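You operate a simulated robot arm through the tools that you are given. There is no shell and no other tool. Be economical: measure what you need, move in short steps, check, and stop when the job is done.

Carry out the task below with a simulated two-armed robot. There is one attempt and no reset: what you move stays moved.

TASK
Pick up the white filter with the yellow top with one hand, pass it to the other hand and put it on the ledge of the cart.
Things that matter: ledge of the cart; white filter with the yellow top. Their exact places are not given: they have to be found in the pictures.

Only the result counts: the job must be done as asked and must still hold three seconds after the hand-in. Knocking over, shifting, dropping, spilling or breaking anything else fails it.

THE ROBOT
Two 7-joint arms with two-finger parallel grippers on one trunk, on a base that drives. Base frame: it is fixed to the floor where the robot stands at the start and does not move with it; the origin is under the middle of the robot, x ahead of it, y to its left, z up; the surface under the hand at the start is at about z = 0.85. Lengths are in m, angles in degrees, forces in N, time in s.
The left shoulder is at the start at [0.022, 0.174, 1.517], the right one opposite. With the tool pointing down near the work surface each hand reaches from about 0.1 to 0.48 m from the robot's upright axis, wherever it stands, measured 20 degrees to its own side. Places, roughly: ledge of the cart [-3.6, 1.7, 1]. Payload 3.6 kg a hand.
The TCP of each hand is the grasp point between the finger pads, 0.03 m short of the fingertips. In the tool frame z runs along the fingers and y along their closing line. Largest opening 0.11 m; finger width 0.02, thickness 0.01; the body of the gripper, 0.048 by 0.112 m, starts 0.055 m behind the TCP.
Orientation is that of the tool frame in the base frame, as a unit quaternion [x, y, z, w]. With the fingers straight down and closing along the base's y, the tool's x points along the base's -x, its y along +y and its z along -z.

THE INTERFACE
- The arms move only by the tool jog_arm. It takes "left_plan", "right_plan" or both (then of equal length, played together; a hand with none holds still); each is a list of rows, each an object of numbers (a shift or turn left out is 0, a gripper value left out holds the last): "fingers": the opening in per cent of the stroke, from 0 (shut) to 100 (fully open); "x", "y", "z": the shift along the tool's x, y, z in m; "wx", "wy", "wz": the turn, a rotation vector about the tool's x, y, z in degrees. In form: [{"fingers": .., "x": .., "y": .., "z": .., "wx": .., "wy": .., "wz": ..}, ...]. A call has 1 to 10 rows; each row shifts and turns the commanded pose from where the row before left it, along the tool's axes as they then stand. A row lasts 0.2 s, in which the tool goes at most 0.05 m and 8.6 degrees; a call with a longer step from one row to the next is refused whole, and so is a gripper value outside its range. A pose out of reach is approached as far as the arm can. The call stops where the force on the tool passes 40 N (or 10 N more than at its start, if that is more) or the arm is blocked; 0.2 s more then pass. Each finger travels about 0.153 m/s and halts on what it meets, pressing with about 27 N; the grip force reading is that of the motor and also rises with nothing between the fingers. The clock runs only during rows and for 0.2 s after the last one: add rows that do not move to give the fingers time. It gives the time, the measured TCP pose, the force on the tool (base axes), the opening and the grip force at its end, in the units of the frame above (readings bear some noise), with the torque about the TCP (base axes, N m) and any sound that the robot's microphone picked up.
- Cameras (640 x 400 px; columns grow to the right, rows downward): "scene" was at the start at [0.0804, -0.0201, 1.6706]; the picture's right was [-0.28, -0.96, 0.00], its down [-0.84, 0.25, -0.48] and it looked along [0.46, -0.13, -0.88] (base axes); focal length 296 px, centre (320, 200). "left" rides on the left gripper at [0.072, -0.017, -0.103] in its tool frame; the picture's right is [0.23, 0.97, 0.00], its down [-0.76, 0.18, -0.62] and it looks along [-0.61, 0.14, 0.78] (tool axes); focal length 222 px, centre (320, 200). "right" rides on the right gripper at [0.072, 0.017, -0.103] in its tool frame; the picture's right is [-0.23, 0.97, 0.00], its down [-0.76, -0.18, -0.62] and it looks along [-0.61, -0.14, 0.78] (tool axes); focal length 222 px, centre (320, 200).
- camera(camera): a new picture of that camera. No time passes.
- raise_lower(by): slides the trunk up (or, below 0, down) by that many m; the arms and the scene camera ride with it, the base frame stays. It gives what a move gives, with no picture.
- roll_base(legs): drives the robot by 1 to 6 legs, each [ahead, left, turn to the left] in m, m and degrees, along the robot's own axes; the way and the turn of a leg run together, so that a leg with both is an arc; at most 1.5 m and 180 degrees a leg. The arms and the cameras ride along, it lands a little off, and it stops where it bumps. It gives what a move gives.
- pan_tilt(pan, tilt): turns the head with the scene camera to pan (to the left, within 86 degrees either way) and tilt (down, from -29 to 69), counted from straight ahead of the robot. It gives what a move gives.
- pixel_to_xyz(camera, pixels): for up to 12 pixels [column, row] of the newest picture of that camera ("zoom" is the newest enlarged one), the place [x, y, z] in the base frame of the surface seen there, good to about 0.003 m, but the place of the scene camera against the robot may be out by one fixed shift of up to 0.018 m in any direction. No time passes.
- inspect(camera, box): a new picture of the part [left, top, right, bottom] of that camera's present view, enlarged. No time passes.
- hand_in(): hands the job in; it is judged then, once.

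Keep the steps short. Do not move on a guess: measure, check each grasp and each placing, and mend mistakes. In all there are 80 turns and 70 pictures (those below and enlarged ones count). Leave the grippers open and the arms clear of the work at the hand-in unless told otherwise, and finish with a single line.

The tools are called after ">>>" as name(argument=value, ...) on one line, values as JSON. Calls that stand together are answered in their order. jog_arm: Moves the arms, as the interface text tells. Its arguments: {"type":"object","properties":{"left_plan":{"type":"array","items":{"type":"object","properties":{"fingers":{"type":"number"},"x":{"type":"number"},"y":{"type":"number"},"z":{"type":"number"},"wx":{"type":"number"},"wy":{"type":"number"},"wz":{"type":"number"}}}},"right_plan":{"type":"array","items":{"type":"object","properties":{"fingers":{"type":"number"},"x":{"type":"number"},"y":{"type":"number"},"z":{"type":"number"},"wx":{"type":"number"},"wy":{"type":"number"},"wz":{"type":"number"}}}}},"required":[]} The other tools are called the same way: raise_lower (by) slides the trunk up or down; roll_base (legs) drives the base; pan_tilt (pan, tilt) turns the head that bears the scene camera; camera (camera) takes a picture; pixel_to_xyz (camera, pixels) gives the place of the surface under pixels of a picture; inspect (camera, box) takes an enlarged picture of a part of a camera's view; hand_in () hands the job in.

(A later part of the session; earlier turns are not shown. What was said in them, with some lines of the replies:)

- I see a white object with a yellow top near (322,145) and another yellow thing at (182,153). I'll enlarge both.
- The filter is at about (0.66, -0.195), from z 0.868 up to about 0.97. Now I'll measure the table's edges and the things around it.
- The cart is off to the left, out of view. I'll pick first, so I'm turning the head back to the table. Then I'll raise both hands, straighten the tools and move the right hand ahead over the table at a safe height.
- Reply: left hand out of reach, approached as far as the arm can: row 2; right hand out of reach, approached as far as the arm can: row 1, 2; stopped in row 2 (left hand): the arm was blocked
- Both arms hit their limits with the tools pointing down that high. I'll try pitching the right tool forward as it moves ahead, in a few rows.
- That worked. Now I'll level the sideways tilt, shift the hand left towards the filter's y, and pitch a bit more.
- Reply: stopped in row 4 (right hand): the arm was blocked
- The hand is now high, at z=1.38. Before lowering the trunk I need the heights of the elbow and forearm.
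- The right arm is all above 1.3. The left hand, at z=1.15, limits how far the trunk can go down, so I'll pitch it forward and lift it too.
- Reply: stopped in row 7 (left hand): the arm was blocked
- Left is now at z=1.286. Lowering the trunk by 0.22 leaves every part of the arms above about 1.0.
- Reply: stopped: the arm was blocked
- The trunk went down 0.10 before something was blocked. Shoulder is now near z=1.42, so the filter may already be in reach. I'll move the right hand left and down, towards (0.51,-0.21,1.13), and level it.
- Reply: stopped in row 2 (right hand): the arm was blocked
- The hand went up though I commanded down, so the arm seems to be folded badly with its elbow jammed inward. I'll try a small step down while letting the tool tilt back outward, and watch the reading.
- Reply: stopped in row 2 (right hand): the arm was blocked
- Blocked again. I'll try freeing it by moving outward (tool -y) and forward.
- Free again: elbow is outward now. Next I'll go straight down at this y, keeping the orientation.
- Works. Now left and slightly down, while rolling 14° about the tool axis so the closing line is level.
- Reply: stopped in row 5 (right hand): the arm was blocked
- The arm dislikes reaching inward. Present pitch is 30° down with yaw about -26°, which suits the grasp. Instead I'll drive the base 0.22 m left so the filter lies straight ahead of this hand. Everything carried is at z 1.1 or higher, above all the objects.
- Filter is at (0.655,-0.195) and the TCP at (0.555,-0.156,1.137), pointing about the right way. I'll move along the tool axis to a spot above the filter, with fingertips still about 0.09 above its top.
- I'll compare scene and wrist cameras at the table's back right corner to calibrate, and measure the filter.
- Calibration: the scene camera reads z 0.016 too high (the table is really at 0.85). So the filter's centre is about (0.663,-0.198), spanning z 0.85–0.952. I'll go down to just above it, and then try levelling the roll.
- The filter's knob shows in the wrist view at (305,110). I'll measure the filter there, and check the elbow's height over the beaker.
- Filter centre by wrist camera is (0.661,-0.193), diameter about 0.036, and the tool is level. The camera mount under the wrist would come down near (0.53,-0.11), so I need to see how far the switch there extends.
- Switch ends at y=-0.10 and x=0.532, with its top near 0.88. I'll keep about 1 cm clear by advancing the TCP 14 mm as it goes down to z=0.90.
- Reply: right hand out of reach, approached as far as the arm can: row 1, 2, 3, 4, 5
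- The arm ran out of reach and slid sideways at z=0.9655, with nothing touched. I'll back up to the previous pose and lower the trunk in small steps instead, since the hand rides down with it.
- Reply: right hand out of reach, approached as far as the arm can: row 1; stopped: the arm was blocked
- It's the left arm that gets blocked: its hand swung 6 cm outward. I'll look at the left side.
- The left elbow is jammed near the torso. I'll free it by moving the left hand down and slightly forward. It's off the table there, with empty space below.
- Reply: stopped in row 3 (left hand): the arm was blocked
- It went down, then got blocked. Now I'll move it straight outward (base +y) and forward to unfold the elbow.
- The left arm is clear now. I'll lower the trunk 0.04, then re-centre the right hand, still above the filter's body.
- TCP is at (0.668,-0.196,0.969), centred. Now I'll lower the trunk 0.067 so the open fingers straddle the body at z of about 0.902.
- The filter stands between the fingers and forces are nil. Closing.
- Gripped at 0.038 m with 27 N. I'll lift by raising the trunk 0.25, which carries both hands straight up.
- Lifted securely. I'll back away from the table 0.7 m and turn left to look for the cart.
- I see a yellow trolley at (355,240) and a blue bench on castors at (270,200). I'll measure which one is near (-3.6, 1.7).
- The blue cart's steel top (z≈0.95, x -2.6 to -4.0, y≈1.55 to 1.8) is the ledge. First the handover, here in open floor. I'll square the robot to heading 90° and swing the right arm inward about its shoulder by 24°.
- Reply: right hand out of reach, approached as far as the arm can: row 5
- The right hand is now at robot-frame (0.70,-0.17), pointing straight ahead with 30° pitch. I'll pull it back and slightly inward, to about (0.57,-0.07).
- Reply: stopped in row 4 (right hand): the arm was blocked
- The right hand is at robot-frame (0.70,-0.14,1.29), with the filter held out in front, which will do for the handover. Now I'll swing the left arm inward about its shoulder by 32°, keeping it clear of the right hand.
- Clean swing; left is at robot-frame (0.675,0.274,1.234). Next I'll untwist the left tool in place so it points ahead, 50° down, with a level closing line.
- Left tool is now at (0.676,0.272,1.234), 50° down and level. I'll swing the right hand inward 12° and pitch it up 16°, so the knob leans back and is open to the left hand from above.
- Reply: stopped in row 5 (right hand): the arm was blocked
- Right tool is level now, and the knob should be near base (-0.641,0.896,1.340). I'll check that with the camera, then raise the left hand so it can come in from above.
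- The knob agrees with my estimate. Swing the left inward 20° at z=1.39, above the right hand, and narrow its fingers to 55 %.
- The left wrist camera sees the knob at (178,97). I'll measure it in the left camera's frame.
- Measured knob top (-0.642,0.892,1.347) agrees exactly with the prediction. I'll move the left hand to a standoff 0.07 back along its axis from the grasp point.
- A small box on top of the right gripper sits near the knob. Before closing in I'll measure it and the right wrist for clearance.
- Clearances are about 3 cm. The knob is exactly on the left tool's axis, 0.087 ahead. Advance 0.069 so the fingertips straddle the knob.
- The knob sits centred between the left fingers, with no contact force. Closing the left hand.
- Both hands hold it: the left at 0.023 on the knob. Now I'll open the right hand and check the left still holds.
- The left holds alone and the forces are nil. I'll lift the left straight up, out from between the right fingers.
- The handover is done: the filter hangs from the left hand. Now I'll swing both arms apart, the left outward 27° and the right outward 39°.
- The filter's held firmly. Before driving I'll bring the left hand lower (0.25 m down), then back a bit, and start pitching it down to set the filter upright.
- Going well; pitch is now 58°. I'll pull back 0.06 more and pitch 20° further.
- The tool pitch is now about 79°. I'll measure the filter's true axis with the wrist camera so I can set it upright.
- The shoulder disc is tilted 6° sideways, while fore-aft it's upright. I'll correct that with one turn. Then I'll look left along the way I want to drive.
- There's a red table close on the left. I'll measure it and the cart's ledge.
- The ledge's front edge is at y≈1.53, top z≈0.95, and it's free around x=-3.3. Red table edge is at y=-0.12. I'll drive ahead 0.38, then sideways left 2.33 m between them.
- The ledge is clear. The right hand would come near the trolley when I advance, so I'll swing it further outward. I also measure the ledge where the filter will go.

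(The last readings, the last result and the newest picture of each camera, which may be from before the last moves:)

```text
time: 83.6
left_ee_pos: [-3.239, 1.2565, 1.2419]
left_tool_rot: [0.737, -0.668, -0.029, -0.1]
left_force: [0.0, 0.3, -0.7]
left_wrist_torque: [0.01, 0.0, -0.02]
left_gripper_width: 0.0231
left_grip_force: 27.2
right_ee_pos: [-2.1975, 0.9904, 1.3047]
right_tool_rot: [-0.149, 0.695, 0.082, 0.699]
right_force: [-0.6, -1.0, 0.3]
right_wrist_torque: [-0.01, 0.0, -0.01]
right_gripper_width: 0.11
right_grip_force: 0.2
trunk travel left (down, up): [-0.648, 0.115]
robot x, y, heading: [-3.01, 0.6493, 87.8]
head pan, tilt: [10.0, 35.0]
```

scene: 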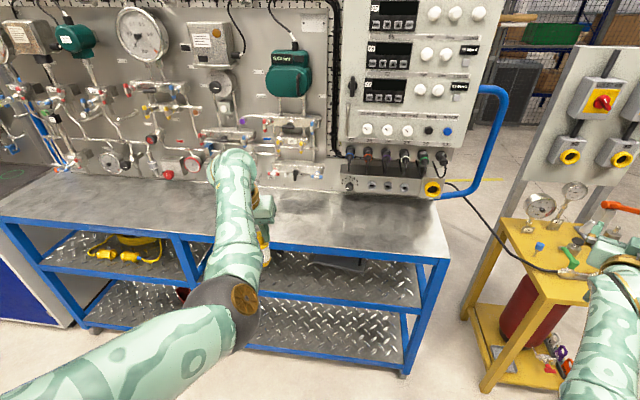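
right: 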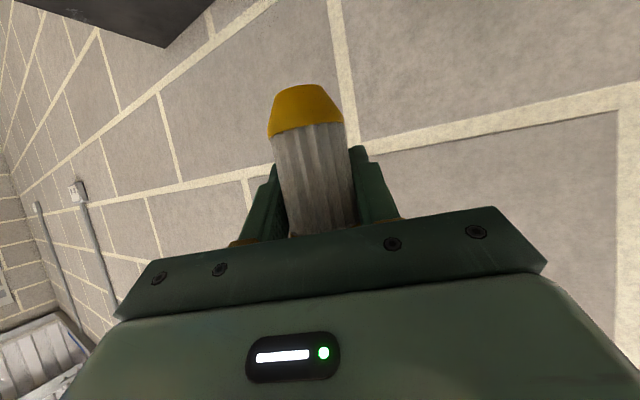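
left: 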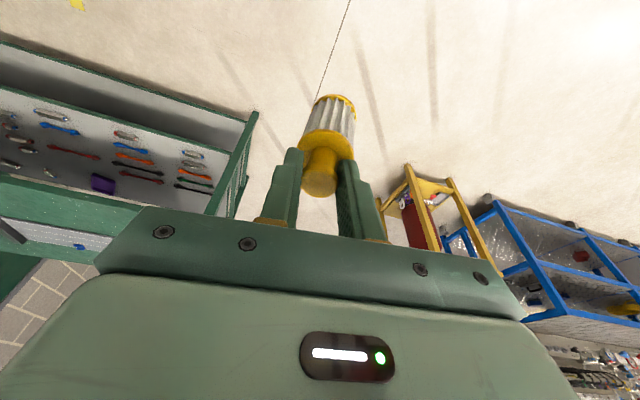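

The ledge runs from y=1.53 to 1.89 at z≈0.949 (corrected). I'll shift left 0.2 while squaring up, then drive ahead 0.42, bringing the filter over (-3.45,1.68) with 0.18 clearance.

>>> roll_base(legs=[[0, 0.2, 2.2], [0.42, 0, 0]])

>>> camera(camera="scene")

>>> inspect(camera="left", box=[220, 60, 440, 210])

```text
time: 87.4
left_ee_pos: [-3.4609, 1.6736, 1.242]
left_tool_rot: [0.749, -0.654, -0.032, -0.099]
left_force: [0.3, 0.5, 0.0]
left_wrist_torque: [-0.04, 0.0, 0.01]
left_gripper_width: 0.0229
left_grip_force: 27.0
right_ee_pos: [-2.4116, 1.4441, 1.3045]
right_tool_rot: [-0.162, 0.692, 0.096, 0.697]
right_force: [-0.3, -0.2, 0.4]
right_wrist_torque: [-0.02, -0.02, 0.02]
right_gripper_width: 0.1101
right_grip_force: 0.0
trunk travel left (down, up): [-0.648, 0.115]
robot x, y, heading: [-3.2107, 1.0844, 89.9]
head pan, tilt: [10.0, 35.0]
```

```text
12 pictures are left
```

scene: 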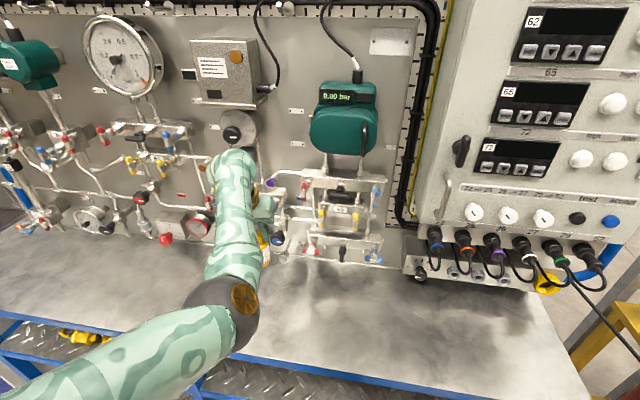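

```text
2.67 times, centred on (330, 135) of left
```

zoom: 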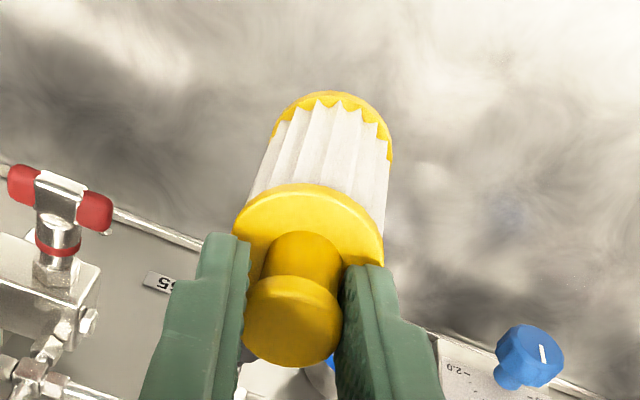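

The filter hangs over the ledge and looks upright. I'll measure its tilt, its bottom, the ledge below, and the nearest fittings.

>>> pixel_to_xyz(camera="zoom", pixels=[[245, 240], [372, 245], [300, 195], [345, 210], [262, 208], [285, 115], [375, 120], [335, 97], [200, 100], [470, 150], [530, 350], [60, 200]])

```text
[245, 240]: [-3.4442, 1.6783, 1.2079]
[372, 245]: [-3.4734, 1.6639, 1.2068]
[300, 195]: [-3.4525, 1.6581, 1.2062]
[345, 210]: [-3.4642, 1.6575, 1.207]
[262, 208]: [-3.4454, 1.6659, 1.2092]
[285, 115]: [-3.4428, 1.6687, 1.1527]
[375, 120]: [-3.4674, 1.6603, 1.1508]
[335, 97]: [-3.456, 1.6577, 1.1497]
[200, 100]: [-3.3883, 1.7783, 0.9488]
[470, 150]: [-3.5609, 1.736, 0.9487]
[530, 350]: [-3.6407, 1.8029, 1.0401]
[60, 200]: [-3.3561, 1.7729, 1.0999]
```

Upright within noise. Its bottom is at about 1.132 and the ledge at 0.949, so there's 0.183 to go. I'll lower the trunk 0.16 first and then re-measure.

>>> raise_lower(by=-0.16)

>>> inspect(camera="left", box=[220, 60, 440, 210])

>>> camera(camera="scene")

```text
time: 89.2
left_ee_pos: [-3.4598, 1.6726, 1.0825]
left_tool_rot: [0.749, -0.654, -0.031, -0.099]
left_force: [0.9, -0.1, 0.5]
left_wrist_torque: [0.01, 0.01, 0.01]
left_gripper_width: 0.0231
left_grip_force: 26.9
right_ee_pos: [-2.4091, 1.4446, 1.1455]
right_tool_rot: [-0.161, 0.692, 0.095, 0.697]
right_force: [-0.5, -0.3, -0.5]
right_wrist_torque: [-0.01, -0.02, -0.04]
right_gripper_width: 0.1102
right_grip_force: 0.1
trunk travel left (down, up): [-0.488, 0.275]
robot x, y, heading: [-3.208, 1.0772, 89.7]
head pan, tilt: [10.0, 35.0]
```

```text
2.67 times, centred on (330, 135) of left
```

zoom: 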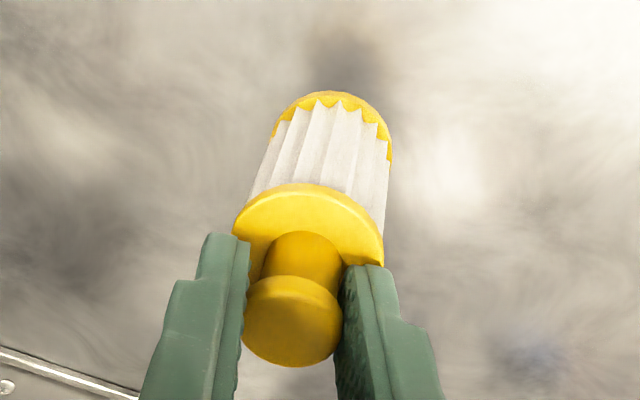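

```text
9 pictures are left
```

scene: 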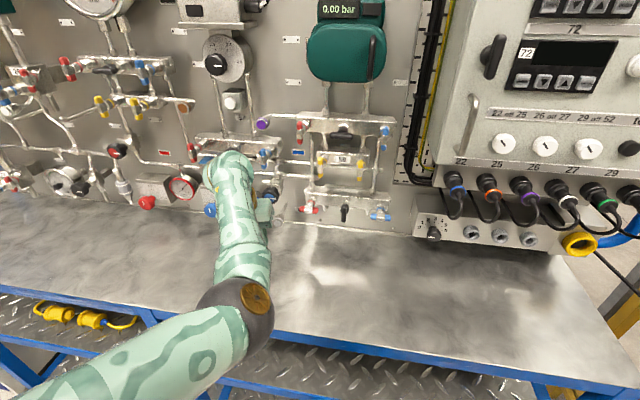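

About 0.023 m remains. I'll check the elbow's clearance and then go down 0.018 in three small rows.

>>> pixel_to_xyz(camera="scene", pixels=[[235, 300], [258, 345], [220, 360], [265, 320]])

>>> jog_arm(left_plan=[{"x": 0.001, "y": 0.0006, "z": 0.0059}, {"x": 0.001, "y": 0.0006, "z": 0.0059}, {"x": 0.001, "y": 0.0006, "z": 0.0059}, {}])

```text
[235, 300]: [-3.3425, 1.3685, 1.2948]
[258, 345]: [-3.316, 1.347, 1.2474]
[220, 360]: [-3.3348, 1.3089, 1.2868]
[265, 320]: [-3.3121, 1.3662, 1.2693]
```

```text
time: 90.2
left_ee_pos: [-3.46, 1.6738, 1.062]
left_tool_rot: [0.748, -0.655, -0.031, -0.1]
left_force: [-0.5, 0.8, -0.5]
left_wrist_torque: [0.01, -0.02, -0.02]
left_gripper_width: 0.0233
left_grip_force: 27.3
right_ee_pos: [-2.4099, 1.4447, 1.1447]
right_tool_rot: [-0.162, 0.692, 0.096, 0.697]
right_force: [0.1, -0.4, 0.5]
right_wrist_torque: [-0.01, 0.0, 0.01]
right_gripper_width: 0.1101
right_grip_force: 0.1
trunk travel left (down, up): [-0.488, 0.275]
robot x, y, heading: [-3.2093, 1.0788, 89.8]
head pan, tilt: [10.0, 35.0]
```

No contact yet. I'll go down in 2 mm rows and read the force.

>>> jog_arm(left_plan=[{"x": 0.0004, "y": 0.0002, "z": 0.002}, {"x": 0.0004, "y": 0.0002, "z": 0.002}, {}])

```text
time: 91.0
left_ee_pos: [-3.4599, 1.6731, 1.0587]
left_tool_rot: [0.748, -0.655, -0.032, -0.1]
left_force: [0.4, 0.7, 1.4]
left_wrist_torque: [0.07, 0.0, 0.03]
left_gripper_width: 0.0232
left_grip_force: 26.5
right_ee_pos: [-2.4106, 1.4444, 1.1458]
right_tool_rot: [-0.161, 0.692, 0.095, 0.697]
right_force: [0.8, 0.3, 0.8]
right_wrist_torque: [-0.01, -0.01, 0.02]
right_gripper_width: 0.11
right_grip_force: 0.0
trunk travel left (down, up): [-0.488, 0.275]
robot x, y, heading: [-3.2091, 1.0787, 89.9]
head pan, tilt: [10.0, 35.0]
```

The force is slightly up (1.4 N), perhaps the first touch. Two more 2 mm rows.

>>> jog_arm(left_plan=[{"x": 0.0004, "y": 0.0002, "z": 0.002}, {"x": 0.0004, "y": 0.0002, "z": 0.002}, {}])

>>> inspect(camera="left", box=[220, 60, 440, 210])

```text
time: 91.8
left_ee_pos: [-3.4607, 1.6708, 1.0573]
left_tool_rot: [0.748, -0.655, -0.034, -0.1]
left_force: [-2.5, 0.9, 22.1]
left_wrist_torque: [0.25, 0.11, 0.03]
left_gripper_width: 0.0232
left_grip_force: 26.7
right_ee_pos: [-2.4089, 1.4422, 1.1448]
right_tool_rot: [-0.161, 0.692, 0.097, 0.697]
right_force: [-0.5, 0.1, 0.6]
right_wrist_torque: [0.02, 0.03, 0.01]
right_gripper_width: 0.1101
right_grip_force: 0.1
trunk travel left (down, up): [-0.488, 0.275]
robot x, y, heading: [-3.2103, 1.0777, 89.6]
head pan, tilt: [10.0, 35.0]
```

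```text
2.67 times, centred on (330, 135) of left
```

zoom: 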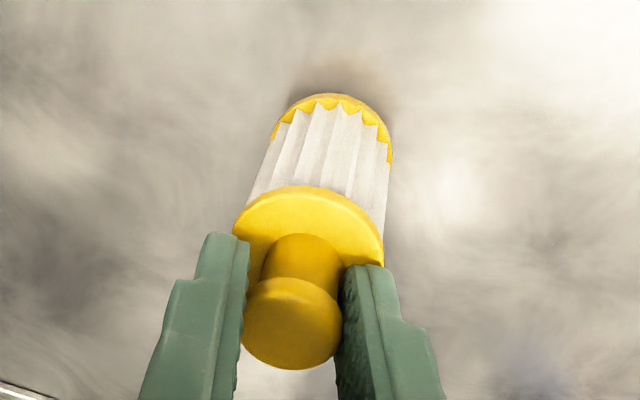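

Firm contact (22 N), so the filter stands on the ledge. I'll ease up 2.5 mm to relieve the press, then open the fingers gradually.

>>> jog_arm(left_plan=[{"x": -0.0005, "y": -0.0003, "z": -0.0024}, {}, {"fingers": 28}, {"fingers": 40}, {"fingers": 60}, {}])

>>> inspect(camera="left", box=[220, 60, 440, 210])

```text
time: 93.2
left_ee_pos: [-3.4594, 1.6718, 1.0564]
left_tool_rot: [0.749, -0.655, -0.031, -0.099]
left_force: [0.3, -0.6, 1.2]
left_wrist_torque: [0.01, 0.02, -0.01]
left_gripper_width: 0.066
left_grip_force: 0.1
right_ee_pos: [-2.4098, 1.4435, 1.1451]
right_tool_rot: [-0.161, 0.692, 0.095, 0.697]
right_force: [0.6, -0.1, 0.5]
right_wrist_torque: [-0.01, 0.01, -0.02]
right_gripper_width: 0.1101
right_grip_force: 0.0
trunk travel left (down, up): [-0.488, 0.275]
robot x, y, heading: [-3.2103, 1.0792, 89.7]
head pan, tilt: [10.0, 35.0]
```

```text
2.67 times, centred on (330, 135) of left
```

zoom: 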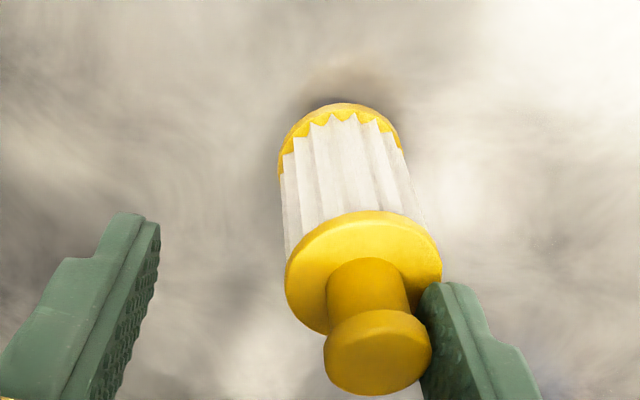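

Released, but the filter's axis in view has changed and it's near the right-hand finger in the picture. I'll measure whether it leans.

>>> pixel_to_xyz(camera="zoom", pixels=[[300, 290], [425, 270], [360, 222], [310, 245], [410, 235], [350, 365], [410, 355], [380, 325], [378, 380], [300, 140], [385, 135], [345, 110]])

```text
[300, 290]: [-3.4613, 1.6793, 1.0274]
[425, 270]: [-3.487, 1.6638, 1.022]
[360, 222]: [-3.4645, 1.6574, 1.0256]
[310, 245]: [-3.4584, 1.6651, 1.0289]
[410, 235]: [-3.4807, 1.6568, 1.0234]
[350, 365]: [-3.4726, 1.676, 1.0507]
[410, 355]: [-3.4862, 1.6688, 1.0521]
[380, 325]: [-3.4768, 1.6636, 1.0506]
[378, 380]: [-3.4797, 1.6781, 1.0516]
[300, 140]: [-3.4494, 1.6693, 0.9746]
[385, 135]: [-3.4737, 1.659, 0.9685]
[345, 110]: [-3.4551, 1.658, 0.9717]
```

It leans about 12° against the finger on the base -x side: the press was still there when I let go. I'll regrip gently, lift a little, and measure the tilt in the air.

>>> jog_arm(left_plan=[{"fingers": 50}, {"fingers": 40}, {"fingers": 30}, {"fingers": 22}, {"fingers": 10}, {"fingers": 0}, {}, {"x": -0.001, "y": -0.0006, "z": -0.0059}, {"x": -0.001, "y": -0.0006, "z": -0.0059}, {}])

>>> inspect(camera="left", box=[220, 60, 440, 210])

```text
time: 95.4
left_ee_pos: [-3.4604, 1.6721, 1.0696]
left_tool_rot: [0.749, -0.655, -0.031, -0.1]
left_force: [-0.1, -0.1, -0.7]
left_wrist_torque: [0.04, 0.01, 0.01]
left_gripper_width: 0.0232
left_grip_force: 26.9
right_ee_pos: [-2.4098, 1.4456, 1.1455]
right_tool_rot: [-0.162, 0.692, 0.094, 0.697]
right_force: [0.6, 0.3, -0.5]
right_wrist_torque: [0.02, 0.01, 0.01]
right_gripper_width: 0.11
right_grip_force: 0.1
trunk travel left (down, up): [-0.488, 0.275]
robot x, y, heading: [-3.2126, 1.0785, 89.8]
head pan, tilt: [10.0, 35.0]
```

```text
2.67 times, centred on (330, 135) of left
```

zoom: 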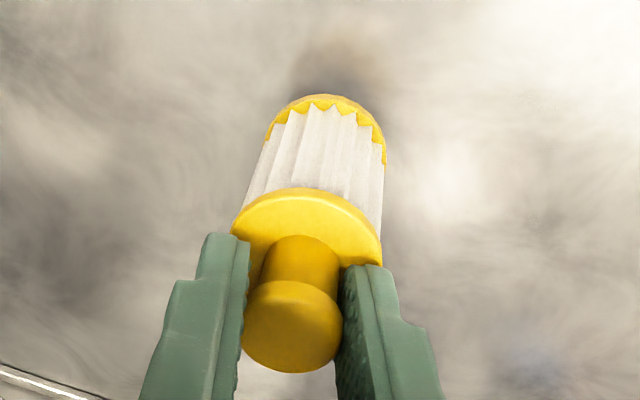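

Regripped and free. I'll measure the axis carefully with many points on the shoulder disc.

>>> pixel_to_xyz(camera="zoom", pixels=[[240, 235], [250, 250], [372, 250], [365, 232], [300, 195], [345, 210], [260, 210], [270, 225], [350, 230], [280, 330], [310, 330], [295, 300]])

>>> pixel_to_xyz(camera="zoom", pixels=[[253, 180], [370, 200], [262, 160], [374, 180], [277, 125], [380, 140], [312, 185], [312, 150], [314, 120], [250, 345], [335, 345], [293, 365]])

```text
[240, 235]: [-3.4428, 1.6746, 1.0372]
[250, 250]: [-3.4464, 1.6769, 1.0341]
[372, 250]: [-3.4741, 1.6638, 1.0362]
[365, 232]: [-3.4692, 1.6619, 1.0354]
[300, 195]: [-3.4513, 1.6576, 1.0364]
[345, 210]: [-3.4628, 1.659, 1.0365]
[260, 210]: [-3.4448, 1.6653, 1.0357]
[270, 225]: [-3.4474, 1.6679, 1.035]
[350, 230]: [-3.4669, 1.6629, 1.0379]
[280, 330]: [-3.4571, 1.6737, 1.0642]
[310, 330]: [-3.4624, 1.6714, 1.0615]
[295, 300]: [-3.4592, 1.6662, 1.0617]
```

```text
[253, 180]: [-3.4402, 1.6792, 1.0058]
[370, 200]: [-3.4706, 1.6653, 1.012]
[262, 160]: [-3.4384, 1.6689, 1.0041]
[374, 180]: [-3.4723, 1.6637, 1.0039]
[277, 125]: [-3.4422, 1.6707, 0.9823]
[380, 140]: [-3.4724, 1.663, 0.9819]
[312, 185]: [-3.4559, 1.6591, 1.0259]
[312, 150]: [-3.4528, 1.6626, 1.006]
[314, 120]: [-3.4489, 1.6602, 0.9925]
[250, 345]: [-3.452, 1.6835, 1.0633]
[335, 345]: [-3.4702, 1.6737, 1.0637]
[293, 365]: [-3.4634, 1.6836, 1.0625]
```

Upright within about 3°, with roughly 12 mm to go. I'll lower 8 mm, then creep in 1 mm steps so as not to press.

>>> jog_arm(left_plan=[{"x": 0.0007, "y": 0.0004, "z": 0.0039}, {"x": 0.0007, "y": 0.0004, "z": 0.0039}, {}, {}])

>>> jog_arm(left_plan=[{"x": 0.0002, "y": 0.0001, "z": 0.001}, {}, {}])

>>> jog_arm(left_plan=[{"x": 0.0002, "y": 0.0001, "z": 0.001}, {}, {}])

```text
time: 96.4
left_ee_pos: [-3.4606, 1.6737, 1.0613]
left_tool_rot: [0.748, -0.655, -0.031, -0.1]
left_force: [-0.1, 0.7, -0.8]
left_wrist_torque: [0.03, 0.0, 0.01]
left_gripper_width: 0.0236
left_grip_force: 28.0
right_ee_pos: [-2.4112, 1.4448, 1.1451]
right_tool_rot: [-0.162, 0.692, 0.095, 0.697]
right_force: [0.5, 0.1, -0.1]
right_wrist_torque: [0.02, -0.01, 0.02]
right_gripper_width: 0.1097
right_grip_force: 0.0
trunk travel left (down, up): [-0.488, 0.275]
robot x, y, heading: [-3.212, 1.0804, 89.7]
head pan, tilt: [10.0, 35.0]
```

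```text
time: 97.2
left_ee_pos: [-3.4601, 1.6739, 1.0611]
left_tool_rot: [0.748, -0.655, -0.031, -0.1]
left_force: [-0.6, 0.1, -0.6]
left_wrist_torque: [0.0, 0.02, 0.03]
left_gripper_width: 0.0235
left_grip_force: 26.9
right_ee_pos: [-2.4111, 1.4446, 1.1446]
right_tool_rot: [-0.162, 0.692, 0.095, 0.697]
right_force: [0.2, 0.0, -0.4]
right_wrist_torque: [-0.01, -0.03, 0.0]
right_gripper_width: 0.1103
right_grip_force: 0.0
trunk travel left (down, up): [-0.488, 0.275]
robot x, y, heading: [-3.2126, 1.074, 89.8]
head pan, tilt: [10.0, 35.0]
```

```text
time: 98.0
left_ee_pos: [-3.4618, 1.674, 1.0601]
left_tool_rot: [0.749, -0.654, -0.031, -0.099]
left_force: [-0.7, -0.5, 0.2]
left_wrist_torque: [-0.01, -0.02, -0.04]
left_gripper_width: 0.0235
left_grip_force: 26.9
right_ee_pos: [-2.4106, 1.4444, 1.1446]
right_tool_rot: [-0.162, 0.692, 0.096, 0.697]
right_force: [-0.5, 0.7, -0.1]
right_wrist_torque: [-0.03, 0.0, 0.0]
right_gripper_width: 0.1098
right_grip_force: 0.1
trunk travel left (down, up): [-0.488, 0.275]
robot x, y, heading: [-3.2133, 1.0814, 89.9]
head pan, tilt: [10.0, 35.0]
```

Not touching yet; two more 1 mm steps, reading each.

>>> jog_arm(left_plan=[{"x": 0.0002, "y": 0.0001, "z": 0.001}, {}, {}])

>>> jog_arm(left_plan=[{"x": 0.0001, "y": 0.0001, "z": 0.0007}, {}, {}])

```text
time: 98.8
left_ee_pos: [-3.4604, 1.6724, 1.0582]
left_tool_rot: [0.748, -0.655, -0.032, -0.1]
left_force: [0.1, -0.2, -0.8]
left_wrist_torque: [0.01, 0.03, 0.0]
left_gripper_width: 0.0231
left_grip_force: 26.8
right_ee_pos: [-2.4104, 1.4449, 1.1439]
right_tool_rot: [-0.161, 0.692, 0.095, 0.697]
right_force: [-0.3, -0.2, -0.7]
right_wrist_torque: [-0.02, 0.02, 0.0]
right_gripper_width: 0.1101
right_grip_force: 0.1
trunk travel left (down, up): [-0.488, 0.275]
robot x, y, heading: [-3.2105, 1.0769, 89.7]
head pan, tilt: [10.0, 35.0]
```

```text
time: 99.6
left_ee_pos: [-3.4605, 1.6736, 1.0577]
left_tool_rot: [0.748, -0.655, -0.031, -0.1]
left_force: [-0.1, -0.4, -1.8]
left_wrist_torque: [-0.02, -0.05, 0.01]
left_gripper_width: 0.0231
left_grip_force: 27.2
right_ee_pos: [-2.4104, 1.4435, 1.145]
right_tool_rot: [-0.162, 0.692, 0.096, 0.697]
right_force: [-0.1, 0.5, -0.3]
right_wrist_torque: [0.0, -0.01, 0.0]
right_gripper_width: 0.1099
right_grip_force: 0.1
trunk travel left (down, up): [-0.488, 0.275]
robot x, y, heading: [-3.2097, 1.0756, 89.7]
head pan, tilt: [10.0, 35.0]
```

>>> jog_arm(left_plan=[{"x": 0.0001, "y": 0.0001, "z": 0.0007}, {}, {}])

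>>> jog_arm(left_plan=[{"x": 0.0001, "y": 0.0001, "z": 0.0007}, {}, {}])

```text
time: 100.4
left_ee_pos: [-3.4627, 1.6731, 1.0564]
left_tool_rot: [0.748, -0.655, -0.031, -0.1]
left_force: [-0.5, -0.1, -0.5]
left_wrist_torque: [0.0, -0.01, 0.0]
left_gripper_width: 0.0232
left_grip_force: 27.0
right_ee_pos: [-2.4107, 1.4445, 1.144]
right_tool_rot: [-0.161, 0.692, 0.095, 0.697]
right_force: [0.3, 0.1, -1.1]
right_wrist_torque: [0.03, -0.02, 0.0]
right_gripper_width: 0.11
right_grip_force: 0.0
trunk travel left (down, up): [-0.488, 0.275]
robot x, y, heading: [-3.2117, 1.0758, 90.0]
head pan, tilt: [10.0, 35.0]
```

```text
time: 101.2
left_ee_pos: [-3.4602, 1.674, 1.0558]
left_tool_rot: [0.748, -0.655, -0.032, -0.1]
left_force: [-0.7, 0.0, 3.2]
left_wrist_torque: [0.09, 0.1, -0.02]
left_gripper_width: 0.023
left_grip_force: 27.2
right_ee_pos: [-2.4112, 1.4441, 1.1455]
right_tool_rot: [-0.161, 0.692, 0.094, 0.697]
right_force: [0.6, 0.4, -0.4]
right_wrist_torque: [0.0, -0.03, 0.0]
right_gripper_width: 0.1097
right_grip_force: 0.1
trunk travel left (down, up): [-0.488, 0.275]
robot x, y, heading: [-3.2147, 1.0762, 89.7]
head pan, tilt: [10.0, 35.0]
```

Light touch at 3 N. The torque and the side outline both suggest a slight lean towards -x, so I'll ease up 0.7 mm with a 2° correction and then open slowly.

>>> jog_arm(left_plan=[{"x": -0.0001, "y": -0.0001, "z": -0.0008, "wx": -1.95, "wy": -0.25, "wz": 0.38}, {}, {}, {"fingers": 25}, {}, {"fingers": 32}, {"fingers": 40}, {}, {}])

>>> inspect(camera="left", box=[220, 60, 440, 210])

```text
time: 103.2
left_ee_pos: [-3.4609, 1.6725, 1.0573]
left_tool_rot: [0.748, -0.656, -0.045, -0.087]
left_force: [0.1, 1.1, 0.4]
left_wrist_torque: [0.02, -0.02, -0.01]
left_gripper_width: 0.044
left_grip_force: 0.1
right_ee_pos: [-2.4098, 1.4442, 1.145]
right_tool_rot: [-0.16, 0.692, 0.094, 0.697]
right_force: [-0.8, -0.3, 0.4]
right_wrist_torque: [0.02, -0.04, 0.02]
right_gripper_width: 0.11
right_grip_force: 0.2
trunk travel left (down, up): [-0.488, 0.275]
robot x, y, heading: [-3.2076, 1.0791, 89.7]
head pan, tilt: [10.0, 35.0]
```

```text
2.67 times, centred on (330, 135) of left
```

zoom: 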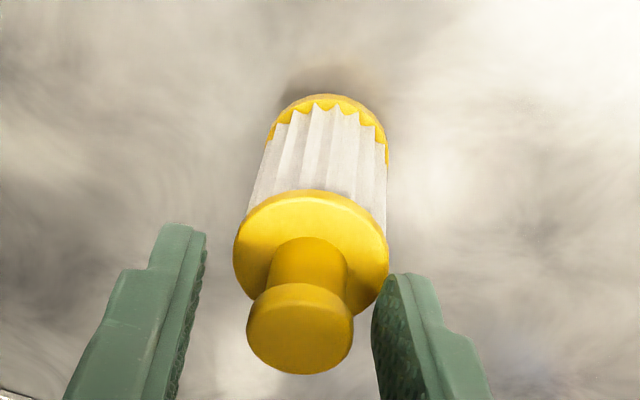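

It stands free and upright, clear of both fingers. I'll open fully and retract straight up.

>>> jog_arm(left_plan=[{"fingers": 60}, {"fingers": 100}, {}, {"x": -0.0035, "y": -0.0015, "z": -0.0195}, {"x": -0.0035, "y": -0.0015, "z": -0.0195}, {"x": -0.007, "y": -0.003, "z": -0.039}, {"x": -0.007, "y": -0.003, "z": -0.039}, {}])

>>> camera(camera="left")

```text
time: 105.0
left_ee_pos: [-3.4621, 1.6751, 1.1773]
left_tool_rot: [0.748, -0.657, -0.043, -0.089]
left_force: [-0.2, 0.2, -0.6]
left_wrist_torque: [0.0, -0.01, -0.01]
left_gripper_width: 0.1101
left_grip_force: 0.1
right_ee_pos: [-2.4104, 1.4449, 1.1446]
right_tool_rot: [-0.162, 0.692, 0.094, 0.697]
right_force: [-0.6, 0.0, 0.1]
right_wrist_torque: [-0.03, 0.02, 0.0]
right_gripper_width: 0.11
right_grip_force: 0.1
trunk travel left (down, up): [-0.488, 0.275]
robot x, y, heading: [-3.2088, 1.0772, 89.7]
head pan, tilt: [10.0, 35.0]
```

```text
4 pictures are left
```

left: 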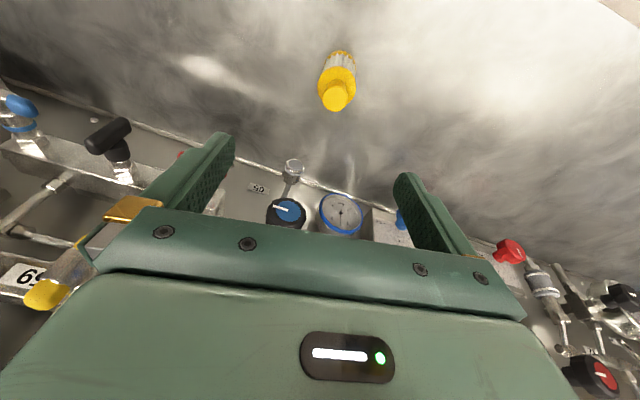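

The filter stands upright on the ledge. Fingertips are 9 cm above it, so I'll back the base off 0.4 m and take a final look.

>>> roll_base(legs=[[-0.4, 0, 0]])

>>> camera(camera="scene")

```text
time: 107.5
left_ee_pos: [-3.4629, 1.2686, 1.1779]
left_tool_rot: [0.748, -0.657, -0.045, -0.087]
left_force: [0.1, -0.4, -0.4]
left_wrist_torque: [0.01, -0.02, 0.0]
left_gripper_width: 0.1098
left_grip_force: 0.1
right_ee_pos: [-2.4111, 1.0388, 1.1448]
right_tool_rot: [-0.16, 0.692, 0.094, 0.698]
right_force: [-0.6, 0.4, 0.0]
right_wrist_torque: [-0.03, -0.01, -0.02]
right_gripper_width: 0.1099
right_grip_force: 0.1
trunk travel left (down, up): [-0.488, 0.275]
robot x, y, heading: [-3.2098, 0.6755, 89.8]
head pan, tilt: [10.0, 35.0]
```

```text
3 pictures are left
```

scene: 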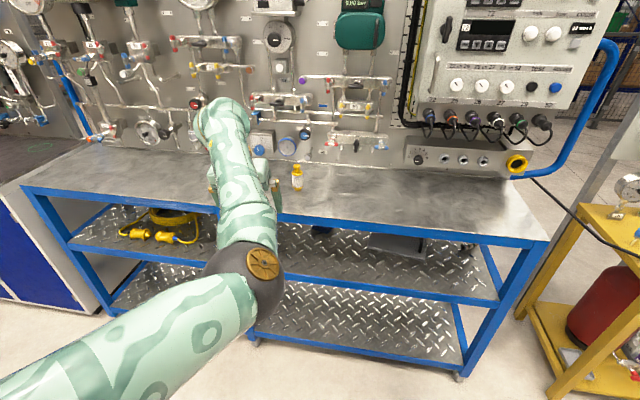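

The filter stands upright on the cart's ledge at (297,178). Both arms are clear with grippers open, so I'm handing in.

>>> hand_in()

```text
The job is handed in.
```

The white filter with the yellow top was picked up with the right hand, passed to the left in mid-air, and now stands upright on the cart's ledge; nothing else was moved.
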